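You operate a simulated robot arm through the tools that you are given. There is no shell and no other tool. Be economical: measure what you need, move in short steps, check, and stop when the job is done.

Carry out the task below with a simulated robot arm. There is one attempt and no reset: what you move stays moved.

TASK
Put the green biscuit pack from the sideboard top in the pink planter. Then put the block marked "No. 4" from the bare end of the sideboard on top of the beige pad box and the block that says "No. 2" on top of the drink can.

It is judged by the outcome, as a careful person would: the job done as asked, and still so three seconds after it is handed in. It fails if anything else is knocked over, pushed out of place, dropped, spilled or broken.

THE ROBOT
A 7-joint arm with a two-finger parallel gripper, fixed in place. Base frame: the origin is at the foot of the arm, x ahead of it, y to its left, z up; the work surface is at about z = 800. Lengths are in mm, angles in degrees, forces in N, time in s.
With the tool pointing down near the work surface it reaches from about 300 to 700 mm from the base axis. Its first joint turns from -66.0 to 66.0 degrees. Payload 1.57 kg.
Tool frame: the origin (TCP) lies between the finger pads and is the grasp point; the fingertips stand 30 mm ahead of it; z points along the fingers, y is the line along which they close. The gripper opens to 110 mm. The fingers are 24 mm wide and 12 mm thick; the gripper's body (48 by 112 mm) begins 78 mm behind the TCP.
Orientation is that of the tool frame in the base frame, as a unit quaternion [w, x, y, z]. With the fingers straight down and closing along the base's y, the tool's x points along the base's -x, its y along +y and its z along -z.

THE INTERFACE
- The arm moves only by the tool drive_tool. Its argument "plan" is a list of rows, each an object of numbers (a shift or turn left out is 0, a gripper value left out holds the last): "x", "y", "z": the shift along the tool's x, y, z in units of 300 mm (1.0 is 300 mm); "wx", "wy", "wz": the turn, a rotation vector about the tool's x, y, z in units of 120 degrees (1.0 is 120 degrees). In form: [{"x": .., "y": .., "z": .., "wx": .., "wy": .., "wz": ..}, ...]. A call has 1 to 20 rows; each row is the pose to reach, as a shift and turn from the pose commanded when the call began, along the tool's axes at that moment. "grip" is the gripper command, from -1 (fully open) to 1 (shut), values between in proportion, set as the call begins (left out, the last holds). A call with a number of a shift or a turn outside -1 to 1 is refused whole. A row lasts 0.2 s, in which the tool goes at most 50 mm and 8.6 degrees; a call with a longer step from one row to the next is refused whole, and so is a gripper value outside its range. A pose out of reach is approached as far as the arm can. The call stops where the force on the tool passes 40 N (or 10 N more than at its start, if that is more) or the arm is blocked; 0.2 s more then pass. The fingers move at their own pace (about 108 mm/s each) and stop on an object; they squeeze with about 39 N. The grip force told is the motor's: it shows also when the fingers shut on nothing. Time passes only in rows, and 0.2 s behind the last, so rows that repeat a pose let the fingers close. It gives the time, the measured TCP pose, the force on the tool (base axes), the opening and the grip force at its end, in the units of the frame above (readings bear some noise), and new pictures: "show" is both (left out), scene, wrist or none.
- Cameras (640 x 400 px; columns grow to the right, rows downward): "scene" is fixed at [167.1, -405.9, 1382.2]; the picture's right is [0.69, -0.73, 0.00], its down [-0.56, -0.53, -0.64] and it looks along [0.47, 0.44, -0.77] (base axes); focal length 298 px, centre (320, 200). "wrist" rides on the gripper at [-36, 0, -80] in the tool frame; the picture's right is [0.00, -1.00, 0.00], its down [0.97, 0.00, -0.24] and it looks along [0.24, 0.00, 0.97] (tool axes); focal length 218 px, centre (320, 200).
- measure_at(camera, pixels): for up to 12 pixels [column, row] of the newest picture of that camera ("zoom" is the newest enlarged one), the place [x, y, z] in the base frame of the surface seen there, good to about 3 mm. No time passes.
- zoom(camera, box): a new picture of the part [left, top, right, bottom] of that camera's present view, enlarged. No time passes.
- hand_in(): hands the job in; it is judged then, once.

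Work in short steps. Measure before you move; look again where a grasp or a placing could have gone wrong, and mend it. You have 80 turns and 120 pictures in all, the two below and enlarged ones among them. Open the gripper and draw the arm clear of the work before you hand the job in, unless the task says otherwise; then end with one line.

The tools are called as a command line: name --argument value ..., lists and objects as JSON in quotes. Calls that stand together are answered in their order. drive_tool: Moves the arm, as the interface text tells. Its arguments: {"type":"object","properties":{"plan":{"type":"array"},"grip":{"type":"number"},"show":{"type":"string","enum":["both","scene","wrist","none"]}},"required":["plan"]} The other tools are called the same way: measure_at (camera, pixels) gives the place of the surface under pixels of a picture; zoom (camera, box) takes an enlarged picture of a part of a camera's view; hand_in () hands the job in.

At the start:

```text
t: 0.0
tool_pos: [314.3, -159.1, 1142.1]
orientation: [0.0, 0.0, 1.0, 0.001]
force: [0.0, 0.0, -0.1]
finger_gap: 110.3
grip_force: 0.0
```

scene: 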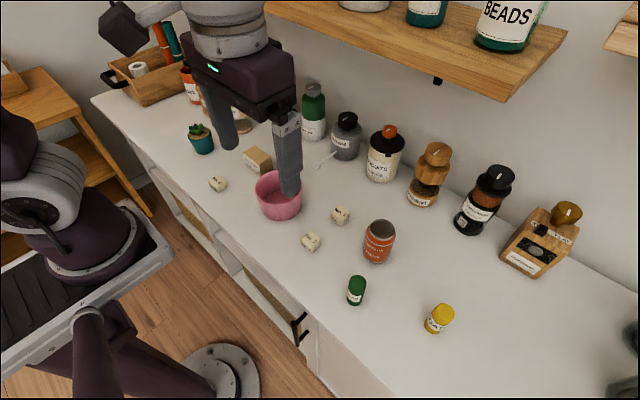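
wrist: 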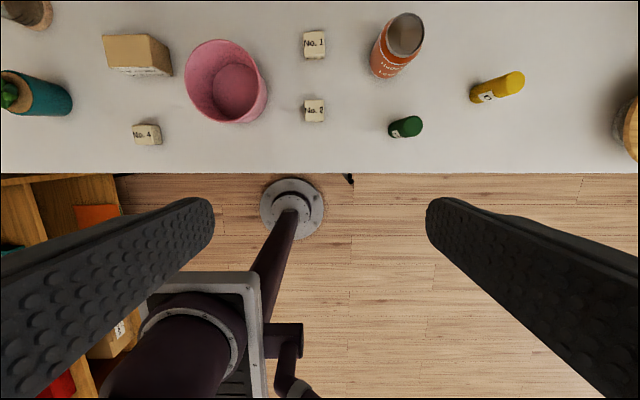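

I'll take enlarged views of the items to identify the labels before measuring.

zoom --camera "wrist" --box '[90, 0, 350, 160]'

zoom --camera "scene" --box '[180, 120, 480, 340]'

measure_at --camera "wrist" --pixels '[[312, 42], [314, 108], [147, 131], [138, 50], [138, 71], [235, 88], [405, 33], [412, 124], [397, 131], [512, 82], [485, 95], [215, 45]]'

measure_at --camera "scene" --pixels '[[357, 281], [354, 299], [380, 228], [376, 250], [310, 238], [340, 212], [217, 181], [258, 156], [280, 205], [441, 310], [280, 175], [330, 300]]'

```text
2.46 times, centred on (220, 80) of wrist
```

zoom: 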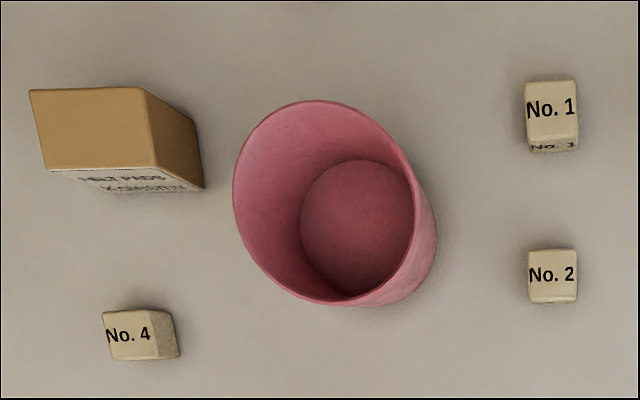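

```text
1.82 times, centred on (330, 230) of scene
```

zoom: 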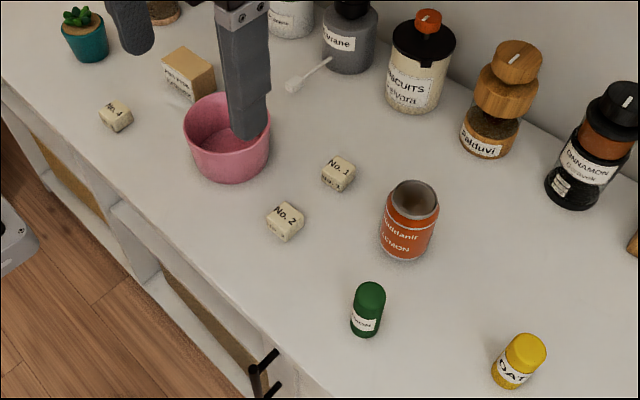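

```text
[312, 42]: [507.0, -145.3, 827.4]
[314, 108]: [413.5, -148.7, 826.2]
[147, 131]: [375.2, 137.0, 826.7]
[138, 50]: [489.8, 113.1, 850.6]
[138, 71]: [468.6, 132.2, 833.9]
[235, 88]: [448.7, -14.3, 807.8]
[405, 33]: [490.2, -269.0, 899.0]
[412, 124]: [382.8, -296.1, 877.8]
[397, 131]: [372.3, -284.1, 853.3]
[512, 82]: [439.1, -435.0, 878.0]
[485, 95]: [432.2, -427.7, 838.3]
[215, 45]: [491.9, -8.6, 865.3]
```

```text
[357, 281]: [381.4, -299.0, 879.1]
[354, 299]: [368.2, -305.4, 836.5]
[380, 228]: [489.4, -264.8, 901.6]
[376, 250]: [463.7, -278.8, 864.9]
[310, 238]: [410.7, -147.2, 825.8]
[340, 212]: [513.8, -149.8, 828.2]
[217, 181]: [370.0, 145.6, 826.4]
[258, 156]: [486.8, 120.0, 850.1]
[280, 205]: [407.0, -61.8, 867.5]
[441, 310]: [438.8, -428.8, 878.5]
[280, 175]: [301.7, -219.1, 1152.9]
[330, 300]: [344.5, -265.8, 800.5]
```

Blocks No. 1, 2, 4 are identified. I'll check the label on the green pack, the can and the rest of the sideboard.

zoom --camera "scene" --box '[330, 205, 430, 315]'

zoom --camera "scene" --box '[90, 20, 290, 180]'

zoom --camera "wrist" --box '[350, 0, 550, 150]'

```text
3.64 times, centred on (380, 260) of scene
```

zoom: 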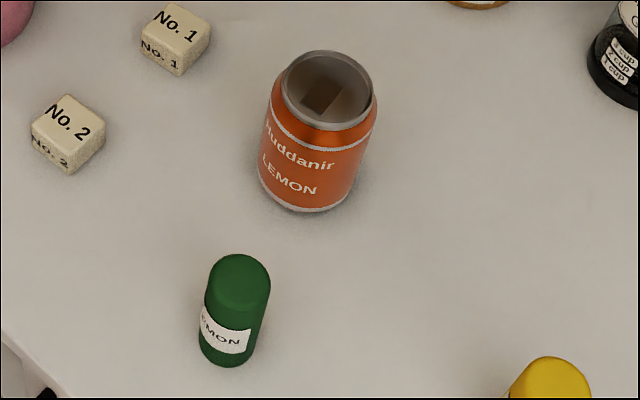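

```text
2.50 times, centred on (190, 100) of scene
```

zoom: 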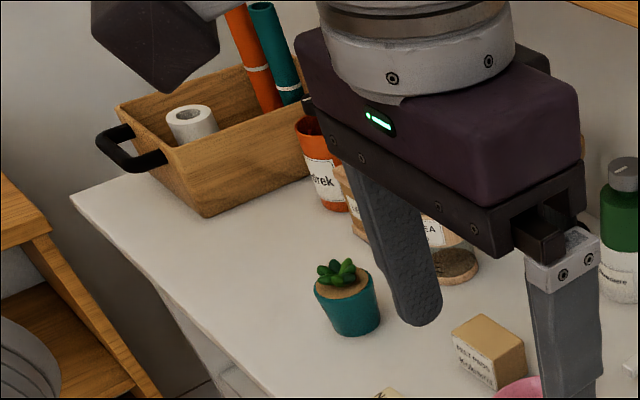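

```text
2.67 times, centred on (450, 75) of wrist
```

zoom: 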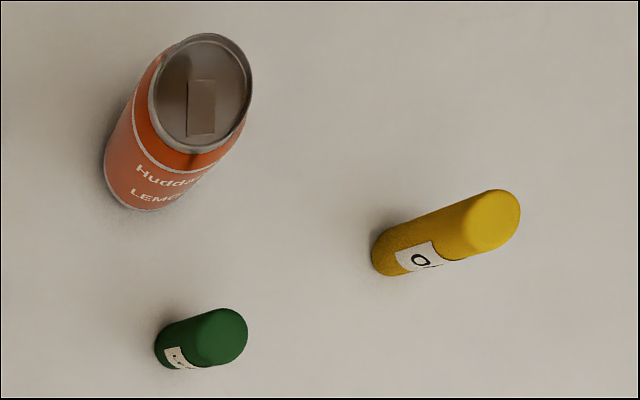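

Green pack stands upright, top about z 879. I'll measure edges of the pack, can lid, planter rim, and pad box.

measure_at --camera "zoom" --pixels '[[216, 312], [242, 332], [216, 358], [192, 335], [217, 335], [201, 72], [201, 38], [160, 95], [246, 90], [201, 142], [201, 110], [228, 60]]'

measure_at --camera "wrist" --pixels '[[216, 39], [188, 70], [198, 105], [240, 122], [264, 95], [248, 52], [230, 92], [104, 38], [147, 35], [155, 66], [110, 66], [230, 114]]'

```text
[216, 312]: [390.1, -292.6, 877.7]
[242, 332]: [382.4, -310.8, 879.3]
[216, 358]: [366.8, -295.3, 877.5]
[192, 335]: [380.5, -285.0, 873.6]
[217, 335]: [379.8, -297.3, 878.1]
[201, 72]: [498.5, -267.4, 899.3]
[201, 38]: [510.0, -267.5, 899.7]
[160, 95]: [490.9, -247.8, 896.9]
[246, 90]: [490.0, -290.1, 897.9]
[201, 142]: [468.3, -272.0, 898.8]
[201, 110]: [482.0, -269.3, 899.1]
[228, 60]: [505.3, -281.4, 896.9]
```

```text
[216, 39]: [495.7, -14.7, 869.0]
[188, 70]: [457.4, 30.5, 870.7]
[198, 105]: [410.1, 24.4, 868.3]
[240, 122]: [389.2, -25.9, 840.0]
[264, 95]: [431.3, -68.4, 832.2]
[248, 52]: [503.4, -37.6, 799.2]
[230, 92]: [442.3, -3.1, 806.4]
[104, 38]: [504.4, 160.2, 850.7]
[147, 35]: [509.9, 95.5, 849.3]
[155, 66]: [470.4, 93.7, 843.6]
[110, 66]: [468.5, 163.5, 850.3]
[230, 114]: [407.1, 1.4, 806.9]
```

Pack centre ≈ (379, -298), ~30 mm across. Moving above it at high level, then down to z≈950.

drive_tool --plan '[{"x": -0.07, "y": -0.13}, {"x": -0.14, "y": -0.26}, {"x": -0.216, "y": -0.39}, {"x": -0.216, "y": -0.463, "z": 0.1}, {"x": -0.216, "y": -0.463, "z": 0.25}, {"x": -0.216, "y": -0.463, "z": 0.4}, {"x": -0.216, "y": -0.463, "z": 0.55}, {"x": -0.216, "y": -0.463, "z": 0.64}, {"x": -0.216, "y": -0.463, "z": 0.64}]' --grip -0.4

```text
t: 2.0
tool_pos: [380.3, -297.2, 951.3]
orientation: [0.0, 0.0, 1.0, -0.001]
force: [0.6, -0.3, -0.4]
finger_gap: 77.1
grip_force: 0.1
```

scene: 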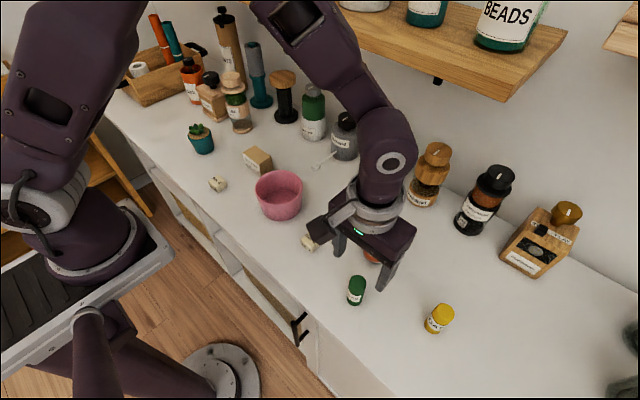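
wrist: 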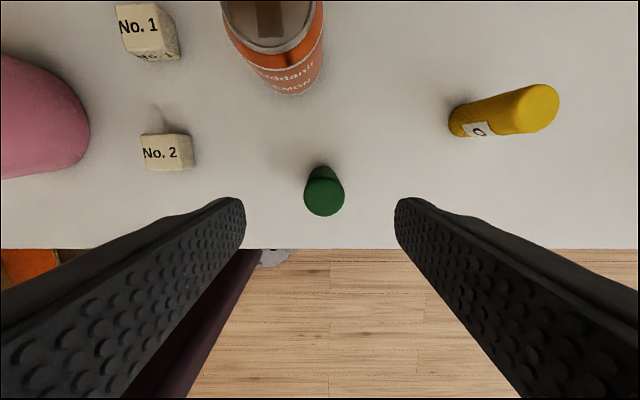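

Pack is centred between the fingers (px 324). Check its top quickly before descending.

measure_at --camera "wrist" --pixels '[[324, 180], [324, 197], [324, 213], [306, 197], [342, 197]]'

```text
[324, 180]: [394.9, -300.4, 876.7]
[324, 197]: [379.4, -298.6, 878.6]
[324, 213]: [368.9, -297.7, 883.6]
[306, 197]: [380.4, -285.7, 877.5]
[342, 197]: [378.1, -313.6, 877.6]
```

Centre (380, -299). Descend to TCP z≈862 and close.

drive_tool --plan '[{"z": 0.1, "y": -0.005}, {"z": 0.2, "y": -0.005}, {"z": 0.298, "y": -0.005}, {"z": 0.298, "y": -0.005}]' --show "none"

drive_tool --plan '[{}, {}, {}]' --grip 1 --show "both"

```text
t: 3.0
tool_pos: [379.2, -300.5, 860.9]
orientation: [0.0, 0.0, 1.0, 0.0]
force: [0.1, -0.4, 0.4]
finger_gap: 77.1
grip_force: 0.0
```

```text
t: 3.8
tool_pos: [379.0, -299.2, 862.5]
orientation: [-0.001, 0.001, 1.0, 0.0]
force: [-0.2, 0.5, -0.7]
finger_gap: 29.5
grip_force: 39.1
```

scene: 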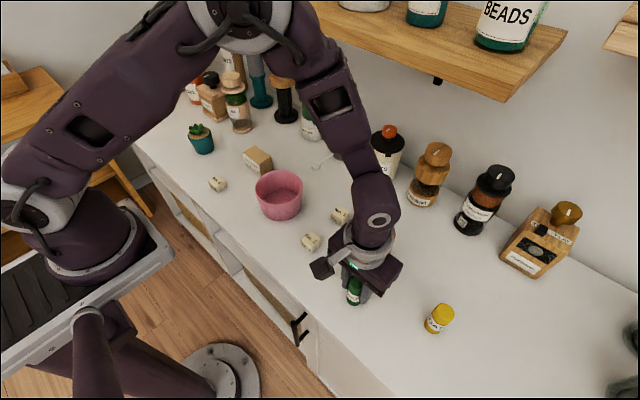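
wrist: 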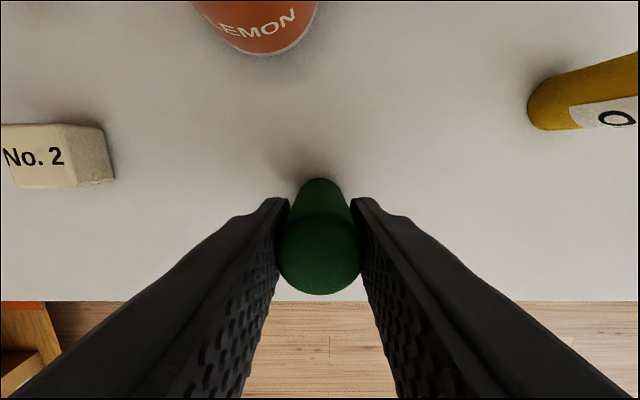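

Gripped (gap 29.5). Lift 130 mm.

drive_tool --plan '[{"z": -0.1}, {"z": -0.2}, {"z": -0.32}, {"z": -0.43}, {"z": -0.43}]' --show "scene"

zoom --camera "scene" --box '[230, 150, 330, 230]'

```text
t: 5.0
tool_pos: [379.7, -298.0, 989.7]
orientation: [0.0, 0.001, 1.0, 0.0]
force: [-0.2, -0.1, -0.3]
finger_gap: 29.7
grip_force: 38.7
```

scene: 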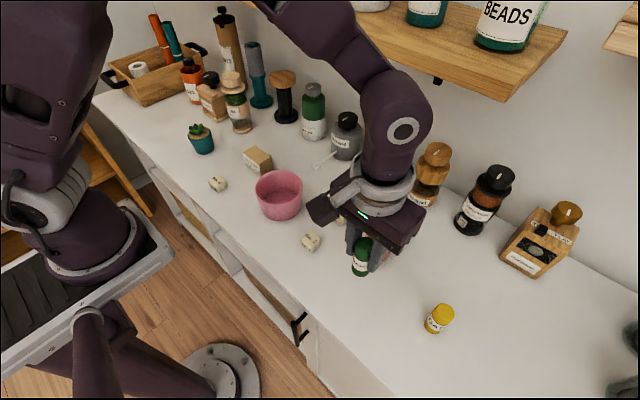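

```text
5.00 times, centred on (280, 190) of scene
```

zoom: 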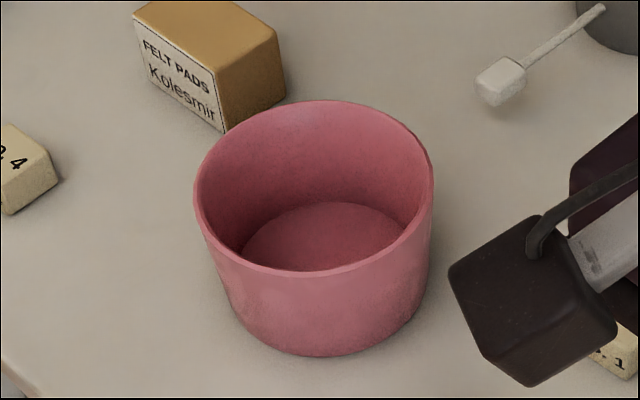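

measure_at --camera "zoom" --pixels '[[196, 194], [432, 190], [315, 101], [300, 275], [380, 258], [230, 250], [228, 130], [400, 125], [330, 240], [420, 130]]'

```text
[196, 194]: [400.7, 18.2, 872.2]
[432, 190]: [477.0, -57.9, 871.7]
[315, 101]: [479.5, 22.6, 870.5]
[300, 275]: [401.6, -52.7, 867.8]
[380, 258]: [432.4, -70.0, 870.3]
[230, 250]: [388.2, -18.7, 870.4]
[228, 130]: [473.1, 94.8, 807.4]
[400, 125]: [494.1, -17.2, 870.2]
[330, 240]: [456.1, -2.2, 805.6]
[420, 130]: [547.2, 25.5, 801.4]
```

Planter rim centre ≈ (441, -18), radius ~53, floor ≈ 806. Carry pack above it.

drive_tool --plan '[{"x": -0.02, "y": 0.09}, {"x": -0.05, "y": 0.23}, {"x": -0.08, "y": 0.38}, {"x": -0.11, "y": 0.53}, {"x": -0.15, "y": 0.68}, {"x": -0.18, "y": 0.82}, {"x": -0.205, "y": 0.935}, {"x": -0.205, "y": 0.935}, {"x": -0.205, "y": 0.935}]'

```text
t: 7.0
tool_pos: [441.3, -21.8, 990.1]
orientation: [0.001, 0.0, 1.0, 0.0]
force: [0.3, 0.0, -0.8]
finger_gap: 30.0
grip_force: 38.8
```

scene: 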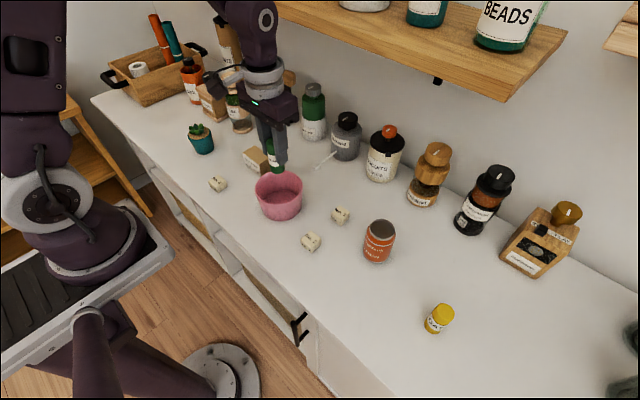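
wrist: 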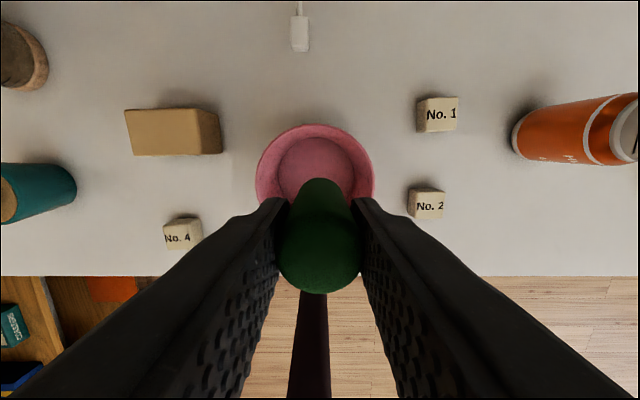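

Centred. Descend to TCP ≈870.

drive_tool --plan '[{"z": 0.1}, {"z": 0.2}, {"z": 0.3}, {"z": 0.35}, {"z": 0.38}, {"z": 0.398}, {"z": 0.398}]'

```text
t: 8.6
tool_pos: [442.0, -20.1, 869.2]
orientation: [0.0, 0.0, 1.0, 0.0]
force: [0.9, -0.4, -0.2]
finger_gap: 29.7
grip_force: 38.9
```

scene: 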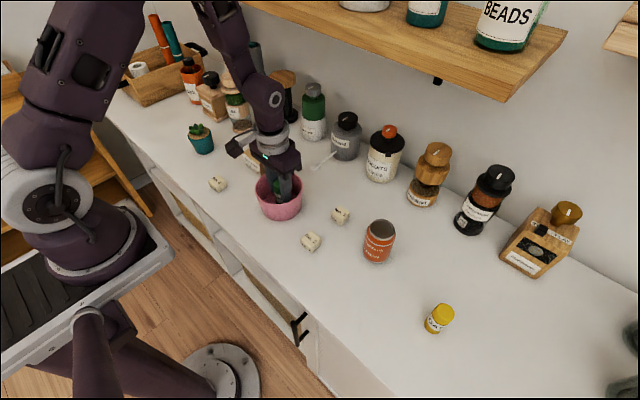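
wrist: 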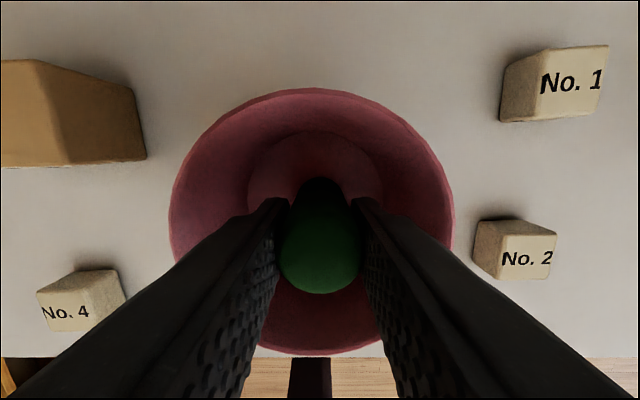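

Inside, near the floor. Lower a hair, then open to ~45 mm.

drive_tool --plan '[{"z": 0.005}, {"z": 0.005}]' --show "none"

drive_tool --plan '[{}, {}, {}]' --grip 0.2 --show "wrist"

```text
t: 9.2
tool_pos: [442.9, -18.5, 867.9]
orientation: [0.0, 0.0, 1.0, 0.0]
force: [-0.7, -0.5, -0.7]
finger_gap: 30.0
grip_force: 39.1
```

```text
t: 10.0
tool_pos: [442.7, -18.1, 869.2]
orientation: [0.001, 0.001, 1.0, 0.0]
force: [0.5, 0.2, 1.1]
finger_gap: 43.9
grip_force: 0.0
```

wrist: 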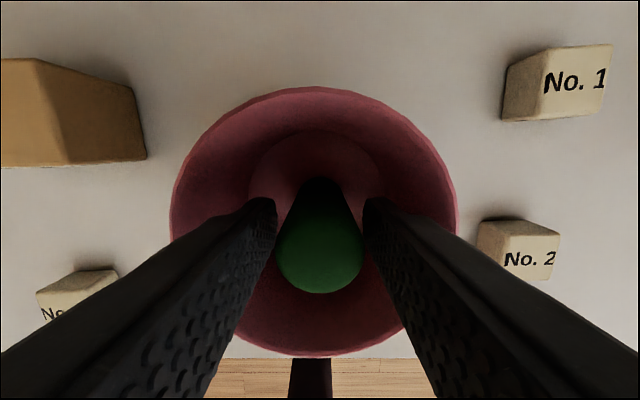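

Released, standing. Lift straight up 150 mm.

drive_tool --plan '[{"z": -0.08}, {"z": -0.2}, {"z": -0.35}, {"z": -0.5}, {"z": -0.5}]'

```text
t: 11.2
tool_pos: [442.2, -20.8, 1018.5]
orientation: [0.001, 0.0, 1.0, 0.0]
force: [0.0, 0.8, 0.5]
finger_gap: 43.8
grip_force: 0.1
```

scene: 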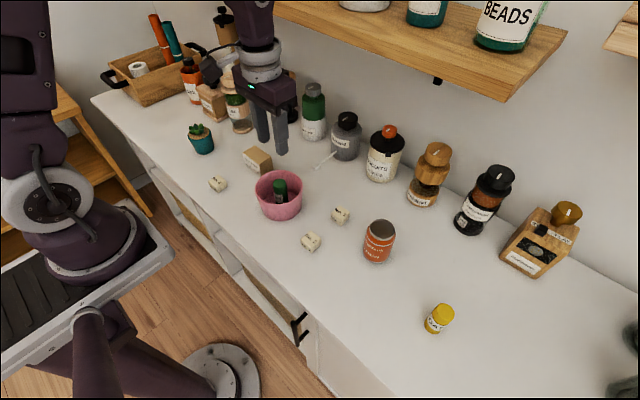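
wrist: 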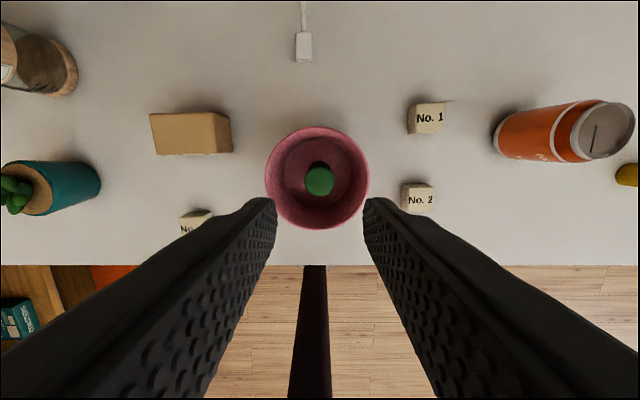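

Pack is in the planter. Next move over block No. 4 (≈(373,141)), at z≈960.

drive_tool --plan '[{"x": 0.05, "y": 0.13}, {"x": 0.11, "y": 0.27}, {"x": 0.17, "y": 0.41}, {"x": 0.23, "y": 0.537}, {"x": 0.23, "y": 0.537, "z": 0.1}, {"x": 0.23, "y": 0.537, "z": 0.19}, {"x": 0.23, "y": 0.537, "z": 0.19}]' --grip -0.1

zoom --camera "wrist" --box '[260, 130, 380, 230]'

```text
t: 12.8
tool_pos: [373.7, 140.6, 960.0]
orientation: [-0.001, -0.001, 1.0, -0.001]
force: [0.2, 0.2, -0.3]
finger_gap: 60.4
grip_force: 0.0
```

scene: 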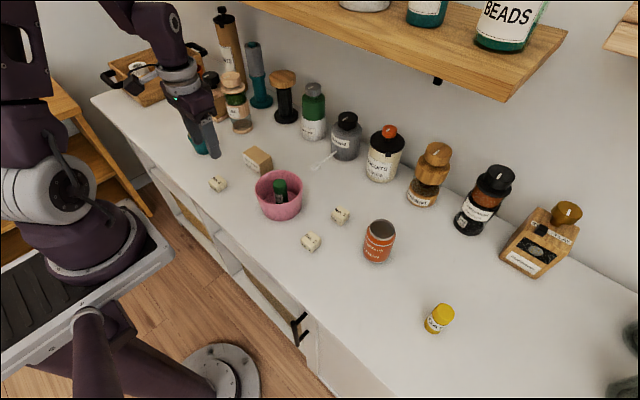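
wrist: 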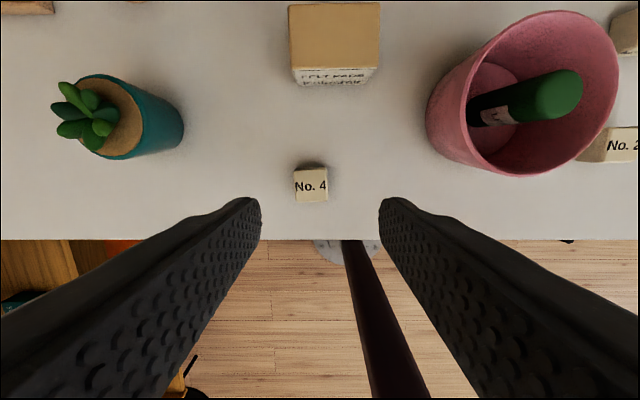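

```text
4.00 times, centred on (320, 180) of wrist
```

zoom: 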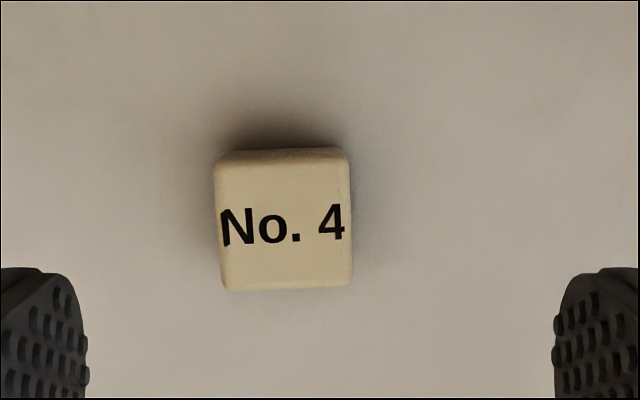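

measure_at --camera "zoom" --pixels '[[225, 170], [340, 165], [228, 282], [345, 278], [283, 225], [217, 225], [350, 225]]'

measure_at --camera "wrist" --pixels '[[293, 10], [376, 8], [295, 62], [376, 62], [336, 35], [85, 110], [180, 130]]'

```text
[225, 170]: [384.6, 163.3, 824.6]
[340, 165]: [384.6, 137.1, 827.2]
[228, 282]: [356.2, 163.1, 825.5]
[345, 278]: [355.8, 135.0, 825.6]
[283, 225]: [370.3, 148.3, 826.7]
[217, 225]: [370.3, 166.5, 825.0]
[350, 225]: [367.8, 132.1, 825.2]
```

```text
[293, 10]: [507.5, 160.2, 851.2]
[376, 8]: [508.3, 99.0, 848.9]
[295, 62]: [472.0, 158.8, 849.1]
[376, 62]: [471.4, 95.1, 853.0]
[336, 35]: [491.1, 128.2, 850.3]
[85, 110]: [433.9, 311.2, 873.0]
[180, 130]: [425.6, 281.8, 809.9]
```

Block No. 4 centre ≈ (370, 149), ~33 mm wide, aligned. Descend to TCP ≈836 and close.

drive_tool --plan '[{"x": 0.01, "y": 0.026, "z": 0.1}, {"x": 0.01, "y": 0.026, "z": 0.22}, {"x": 0.01, "y": 0.026, "z": 0.33}, {"x": 0.01, "y": 0.026, "z": 0.39}, {"x": 0.01, "y": 0.026, "z": 0.414}, {"x": 0.01, "y": 0.026, "z": 0.414}]' --show "wrist"

drive_tool --plan '[{}, {}, {}]' --grip 1 --show "wrist"

```text
t: 14.2
tool_pos: [369.3, 148.2, 836.7]
orientation: [0.0, -0.001, 1.0, 0.0]
force: [-0.2, -0.2, -0.6]
finger_gap: 60.6
grip_force: 0.1
```

wrist: 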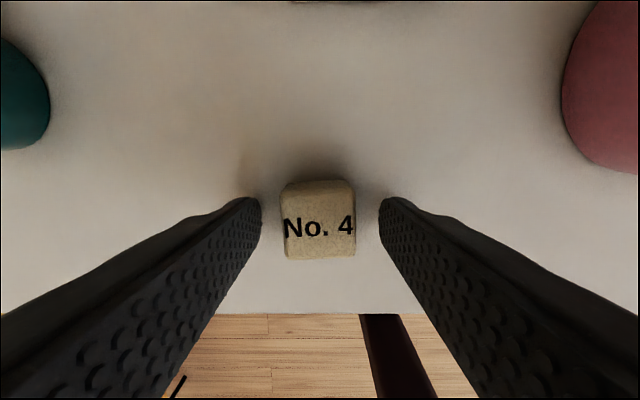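

```text
t: 15.0
tool_pos: [370.1, 149.4, 838.2]
orientation: [0.0, 0.0, 1.0, 0.0]
force: [1.1, 1.1, 0.0]
finger_gap: 32.7
grip_force: 39.6
```

wrist: 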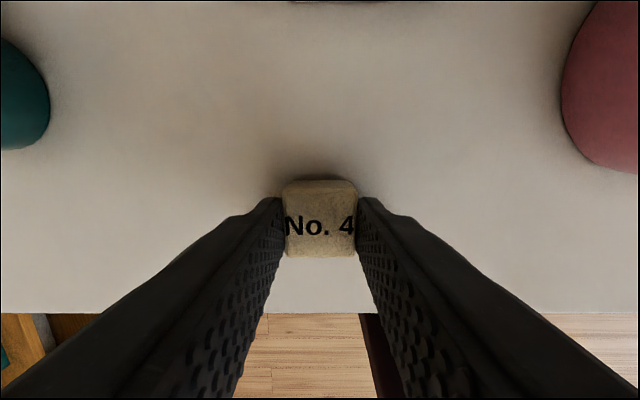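

Gripped. Lift 100 mm, and carry over the pad box centre (490,128).

drive_tool --plan '[{"z": -0.12}, {"z": -0.24}, {"z": -0.35}, {"z": -0.35, "x": -0.13, "y": -0.02}, {"z": -0.35, "x": -0.27, "y": -0.05}, {"z": -0.35, "x": -0.4, "y": -0.068}, {"z": -0.35, "x": -0.4, "y": -0.068}, {"z": -0.35, "x": -0.4, "y": -0.068}]'

```text
t: 16.8
tool_pos: [489.2, 130.6, 941.9]
orientation: [0.0, 0.0, 1.0, 0.001]
force: [0.2, 0.7, 0.3]
finger_gap: 32.8
grip_force: 39.3
```

scene: 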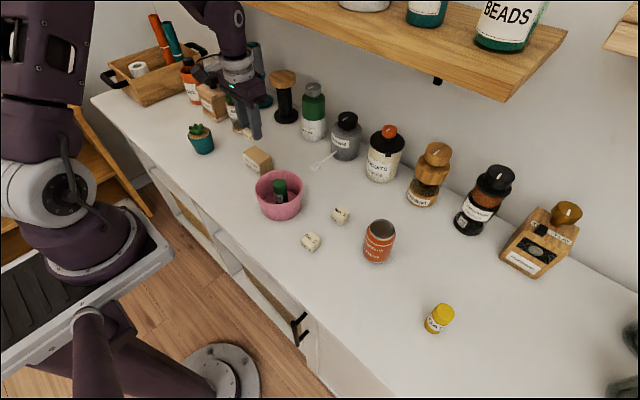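
wrist: 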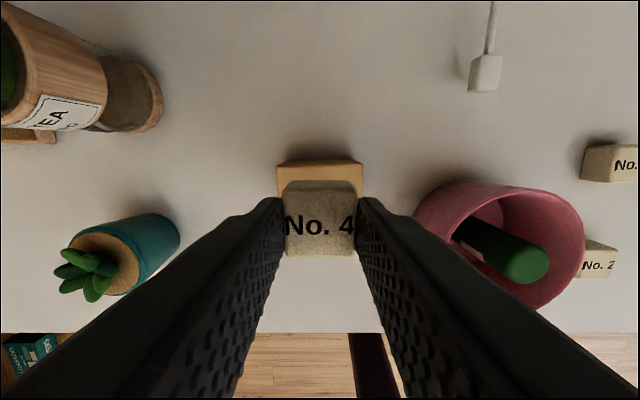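

Aligned with the box. Lower to contact.

drive_tool --plan '[{"z": 0.08}, {"z": 0.14}, {"z": 0.17}, {"z": 0.178}, {"z": 0.183}, {"z": 0.183}]'

```text
t: 18.2
tool_pos: [491.5, 128.7, 887.5]
orientation: [0.0, 0.0, 1.0, 0.0]
force: [-0.4, -0.6, -0.7]
finger_gap: 32.8
grip_force: 39.3
```

scene: 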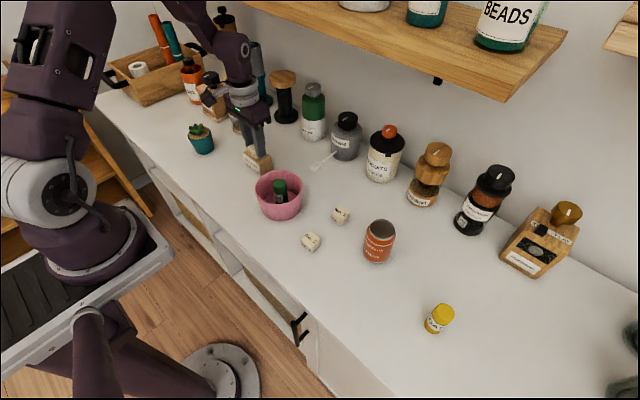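
wrist: 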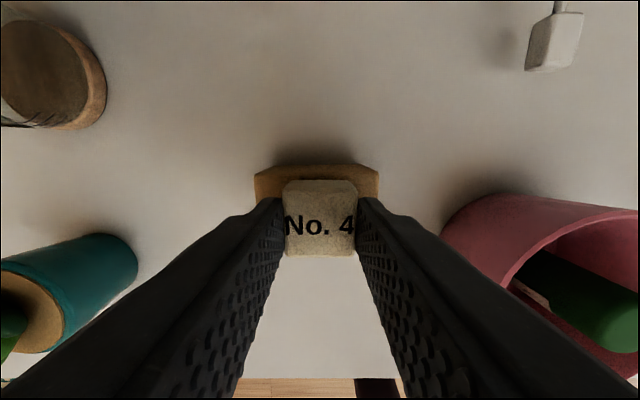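

No contact force yet; nudge down 1 mm, then open.

drive_tool --plan '[{"z": 0.004}, {"z": 0.004}]' --show "none"

drive_tool --plan '[{}, {}, {}]' --grip 0.1 --show "wrist"

```text
t: 18.8
tool_pos: [489.6, 129.1, 887.1]
orientation: [0.002, 0.001, 1.0, 0.0]
force: [-0.6, -0.3, 16.7]
finger_gap: 32.6
grip_force: 39.0
```

```text
t: 19.6
tool_pos: [489.8, 129.4, 887.1]
orientation: [0.0, 0.0, 1.0, 0.0]
force: [-0.8, 0.5, -0.3]
finger_gap: 49.4
grip_force: 0.1
```

wrist: 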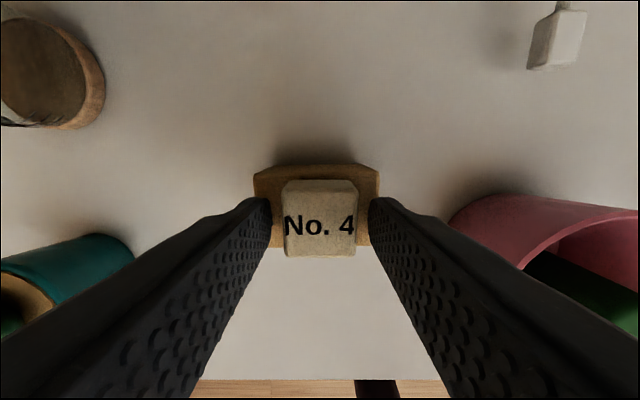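

Placed with contact (16.7 N). Lift, then go over No. 2 (≈(412,-148)).

drive_tool --plan '[{"z": -0.1}, {"z": -0.25}, {"z": -0.4}, {"z": -0.4, "x": 0.04, "y": -0.15}, {"z": -0.4, "x": 0.08, "y": -0.3}, {"z": -0.4, "x": 0.12, "y": -0.45}, {"z": -0.4, "x": 0.16, "y": -0.6}, {"z": -0.4, "x": 0.2, "y": -0.75}, {"z": -0.4, "x": 0.24, "y": -0.86}, {"z": -0.4, "x": 0.26, "y": -0.924}, {"z": -0.25, "x": 0.26, "y": -0.924}, {"z": -0.25, "x": 0.26, "y": -0.924}]' --grip -0.1

zoom --camera "wrist" --box '[260, 130, 380, 230]'

zoom --camera "scene" --box '[200, 120, 320, 220]'

```text
t: 22.2
tool_pos: [412.8, -147.3, 960.6]
orientation: [-0.001, 0.0, 1.0, 0.0]
force: [-0.5, 0.1, 0.0]
finger_gap: 60.4
grip_force: 0.0
```

scene: 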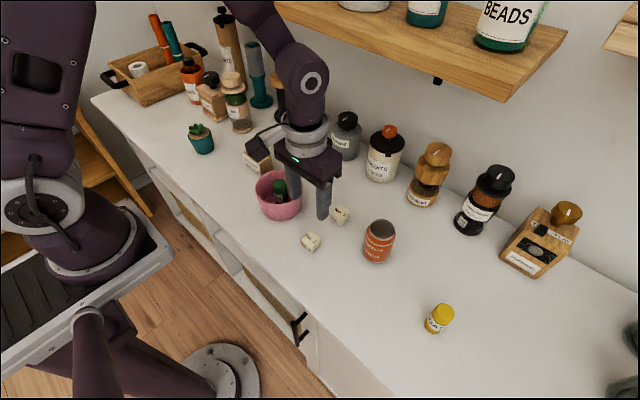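
wrist: 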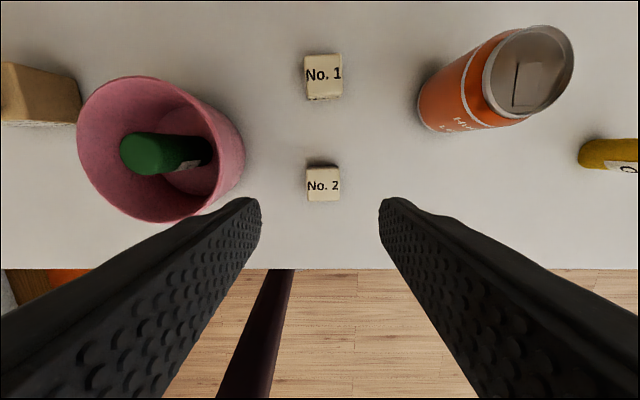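

```text
4.00 times, centred on (320, 180) of wrist
```

zoom: 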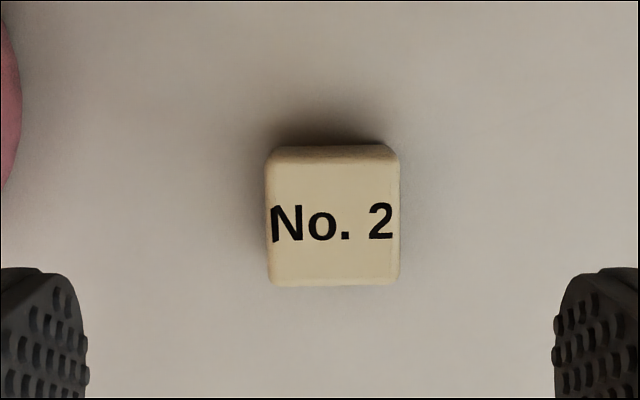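

```text
4.00 times, centred on (260, 170) of scene
```

zoom: 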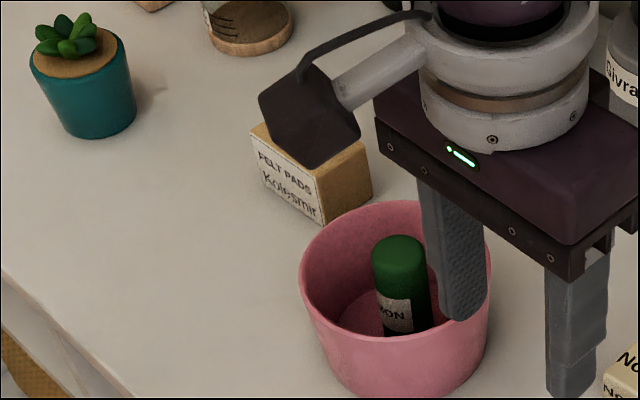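

measure_at --camera "zoom" --pixels '[[320, 200]]'

measure_at --camera "wrist" --pixels '[[323, 185], [308, 185], [338, 185], [323, 171], [323, 199], [535, 65], [490, 85], [572, 55], [545, 28], [515, 115], [510, 75], [555, 60]]'

zoom --camera "wrist" --box '[470, 10, 590, 130]'

```text
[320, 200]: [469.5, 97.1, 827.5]
```

```text
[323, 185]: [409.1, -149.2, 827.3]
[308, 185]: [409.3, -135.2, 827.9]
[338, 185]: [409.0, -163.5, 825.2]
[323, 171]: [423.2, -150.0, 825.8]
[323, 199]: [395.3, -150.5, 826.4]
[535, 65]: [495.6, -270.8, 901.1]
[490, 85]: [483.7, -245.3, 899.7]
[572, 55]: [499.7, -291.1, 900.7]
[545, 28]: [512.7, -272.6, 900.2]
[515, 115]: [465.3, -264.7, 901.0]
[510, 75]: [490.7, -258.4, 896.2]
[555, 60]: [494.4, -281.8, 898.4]
```

```text
3.33 times, centred on (530, 70) of wrist
```

zoom: 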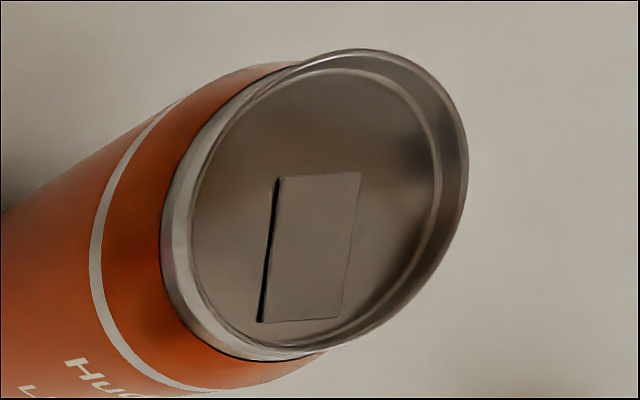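

No. 2 centre (409,-149.5); can top centre ≈ (489,-269), z 900. Grasp No. 2.

drive_tool --plan '[{"x": 0.011, "y": -0.006, "z": 0.1}, {"x": 0.011, "y": -0.006, "z": 0.22}, {"x": 0.011, "y": -0.006, "z": 0.33}, {"x": 0.011, "y": -0.006, "z": 0.39}, {"x": 0.011, "y": -0.006, "z": 0.412}, {"x": 0.011, "y": -0.006, "z": 0.412}]' --show "none"

drive_tool --plan '[{}, {}, {}]' --grip 1 --show "wrist"

```text
t: 23.6
tool_pos: [408.8, -149.6, 836.4]
orientation: [0.0, 0.0, 1.0, 0.0]
force: [0.0, 0.1, 0.5]
finger_gap: 60.6
grip_force: 0.1
```

```text
t: 24.4
tool_pos: [411.5, -148.9, 837.2]
orientation: [0.0, 0.0, 1.0, 0.0]
force: [0.0, -0.2, 0.1]
finger_gap: 32.8
grip_force: 39.1
```

wrist: 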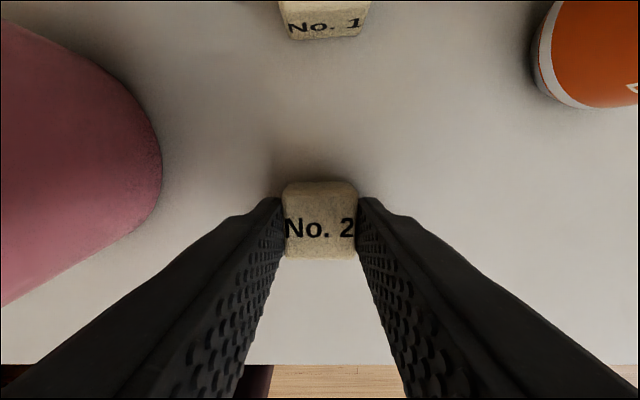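

Gripped. Lift 160 mm and move over the can.

drive_tool --plan '[{"z": -0.13}, {"z": -0.28}, {"z": -0.42}, {"z": -0.53}, {"z": -0.53, "x": -0.08, "y": -0.12}, {"z": -0.53, "x": -0.16, "y": -0.24}, {"z": -0.53, "x": -0.23, "y": -0.35}, {"z": -0.53, "x": -0.265, "y": -0.398}, {"z": -0.53, "x": -0.265, "y": -0.398}, {"z": -0.53, "x": -0.265, "y": -0.398}]'

```text
t: 26.6
tool_pos: [486.5, -269.8, 998.8]
orientation: [-0.001, 0.0, 1.0, 0.0]
force: [-0.7, 1.3, 0.1]
finger_gap: 32.7
grip_force: 38.9
```

scene: 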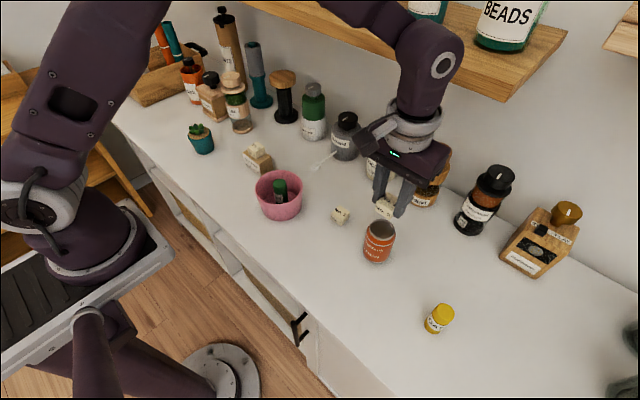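
wrist: 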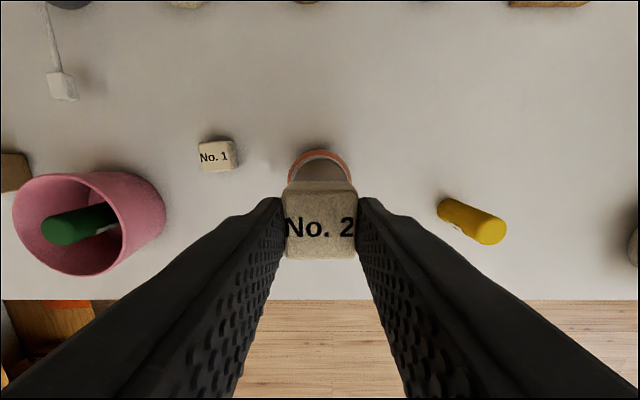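

Aligned over the can (rim px 320). Lower to ~8 mm above rim and look.

drive_tool --plan '[{"z": 0.08}, {"z": 0.14}, {"z": 0.17}, {"z": 0.17}]'

zoom --camera "scene" --box '[330, 170, 450, 270]'

```text
t: 27.6
tool_pos: [488.8, -270.5, 945.6]
orientation: [0.0, 0.0, 1.0, 0.0]
force: [0.4, 0.3, -0.3]
finger_gap: 32.5
grip_force: 38.6
```

scene: 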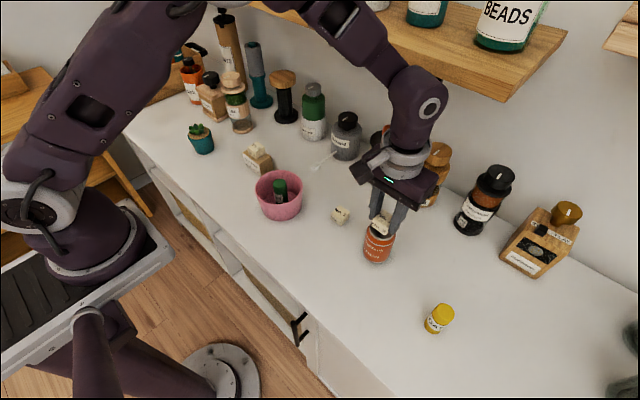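
wrist: 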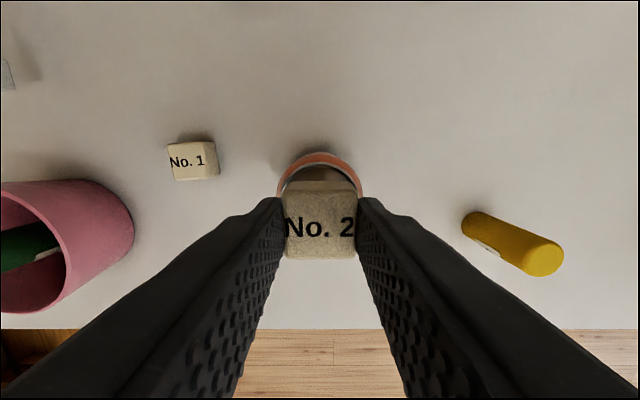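

```text
4.00 times, centred on (390, 220) of scene
```

zoom: 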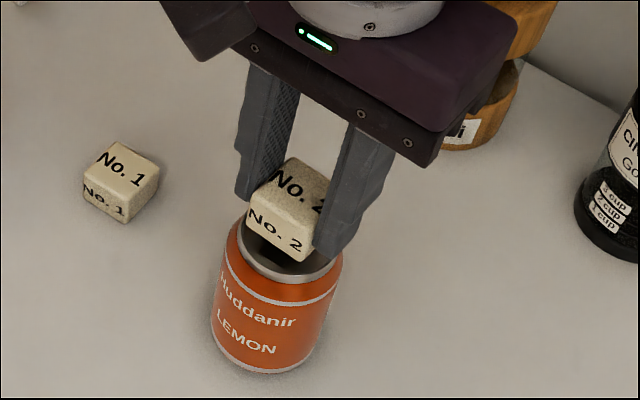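

Well centred. Lower in small steps.

drive_tool --plan '[{"z": 0.012}, {"z": 0.02}, {"z": 0.023}, {"z": 0.023}]' --show "none"

drive_tool --plan '[{"z": 0.002}, {"z": 0.004}, {"z": 0.004}]' --show "none"

```text
t: 28.6
tool_pos: [487.6, -270.2, 938.7]
orientation: [0.0, 0.0, 1.0, 0.0]
force: [-0.2, 0.5, -0.2]
finger_gap: 32.4
grip_force: 39.5
```

```text
t: 29.4
tool_pos: [487.8, -269.5, 936.8]
orientation: [-0.001, -0.001, 1.0, 0.0]
force: [-1.3, -0.2, -0.5]
finger_gap: 32.9
grip_force: 38.6
```

No contact yet; continue 1 mm at a time.

drive_tool --plan '[{"z": 0.002}, {"z": 0.004}, {"z": 0.004}]' --show "none"

zoom --camera "scene" --box '[330, 170, 450, 270]'

```text
t: 30.2
tool_pos: [487.7, -269.7, 935.6]
orientation: [0.0, 0.0, 1.0, 0.0]
force: [0.4, -0.4, 3.0]
finger_gap: 32.6
grip_force: 38.8
```

```text
4.00 times, centred on (390, 220) of scene
```

zoom: 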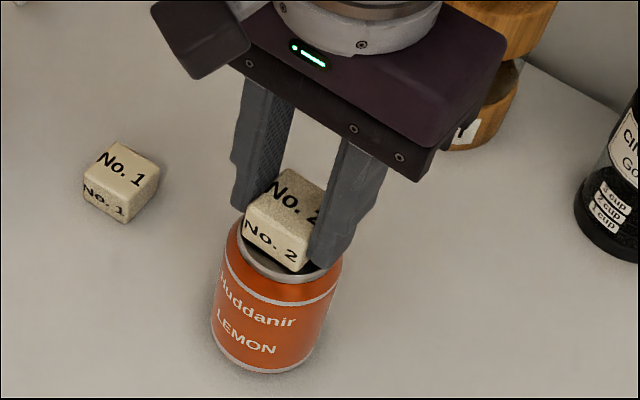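

Light contact (3 N). Open to ~50 mm and look.

drive_tool --plan '[{}, {}, {}]' --grip 0.1

```text
t: 31.0
tool_pos: [488.0, -269.3, 936.3]
orientation: [0.0, 0.0, 1.0, 0.0]
force: [-0.1, 0.4, 0.1]
finger_gap: 49.3
grip_force: 0.1
```

scene: 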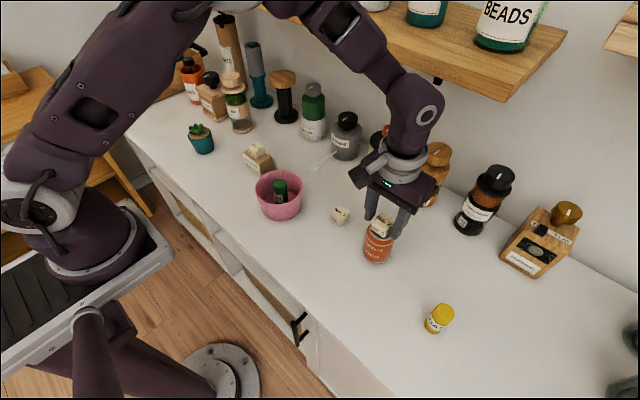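
wrist: 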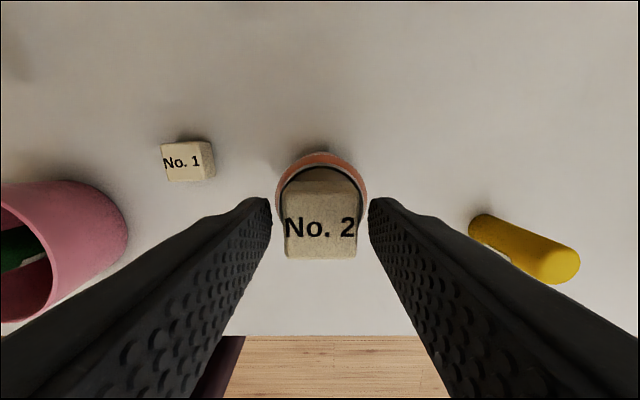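

Block stays put. Lift straight up and retreat towards the start pose, then check.

drive_tool --plan '[{"z": -0.08}, {"z": -0.2}, {"z": -0.35}, {"z": -0.5}, {"z": -0.6, "x": 0.1}, {"z": -0.65, "x": 0.2, "y": 0.1}, {"z": -0.68, "x": 0.33, "y": 0.15}, {"z": -0.68, "x": 0.45, "y": 0.25}, {"z": -0.68, "x": 0.55, "y": 0.35}, {"z": -0.68, "x": 0.55, "y": 0.35}]'

zoom --camera "scene" --box '[190, 120, 460, 290]'

zoom --camera "wrist" --box '[0, 0, 640, 200]'

```text
t: 33.2
tool_pos: [320.2, -163.8, 1140.6]
orientation: [0.0, -0.001, 1.0, 0.0]
force: [-0.1, 0.1, -0.2]
finger_gap: 49.6
grip_force: 0.2
```

scene: 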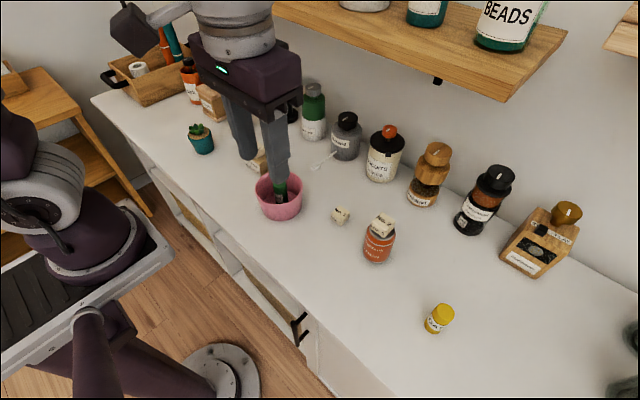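
wrist: 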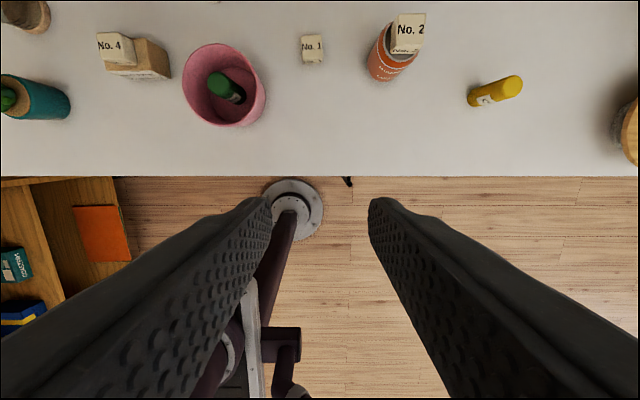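

```text
2.35 times, centred on (325, 205) of scene
```

zoom: 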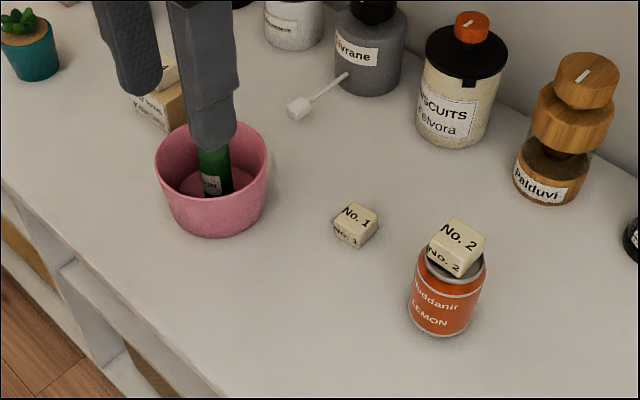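

```text
1.00 times, centred on (320, 100) of wrist
```

zoom: 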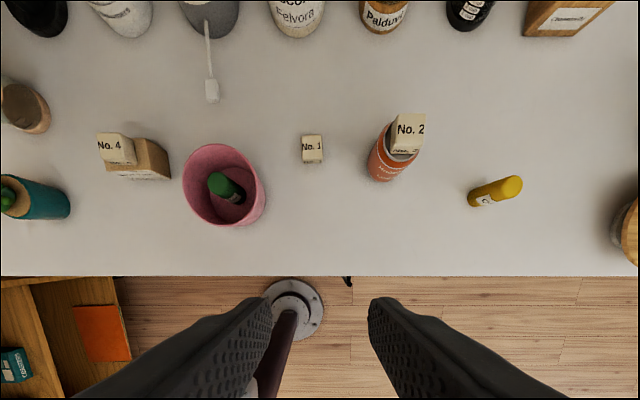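

All three items are in place and stable, and the arm is clear.

hand_in

```text
The job is handed in.
```

The green biscuit pack is standing in the pink planter, block No. 4 is on the beige pad box, and block No. 2 is on the drink can; nothing else was moved.
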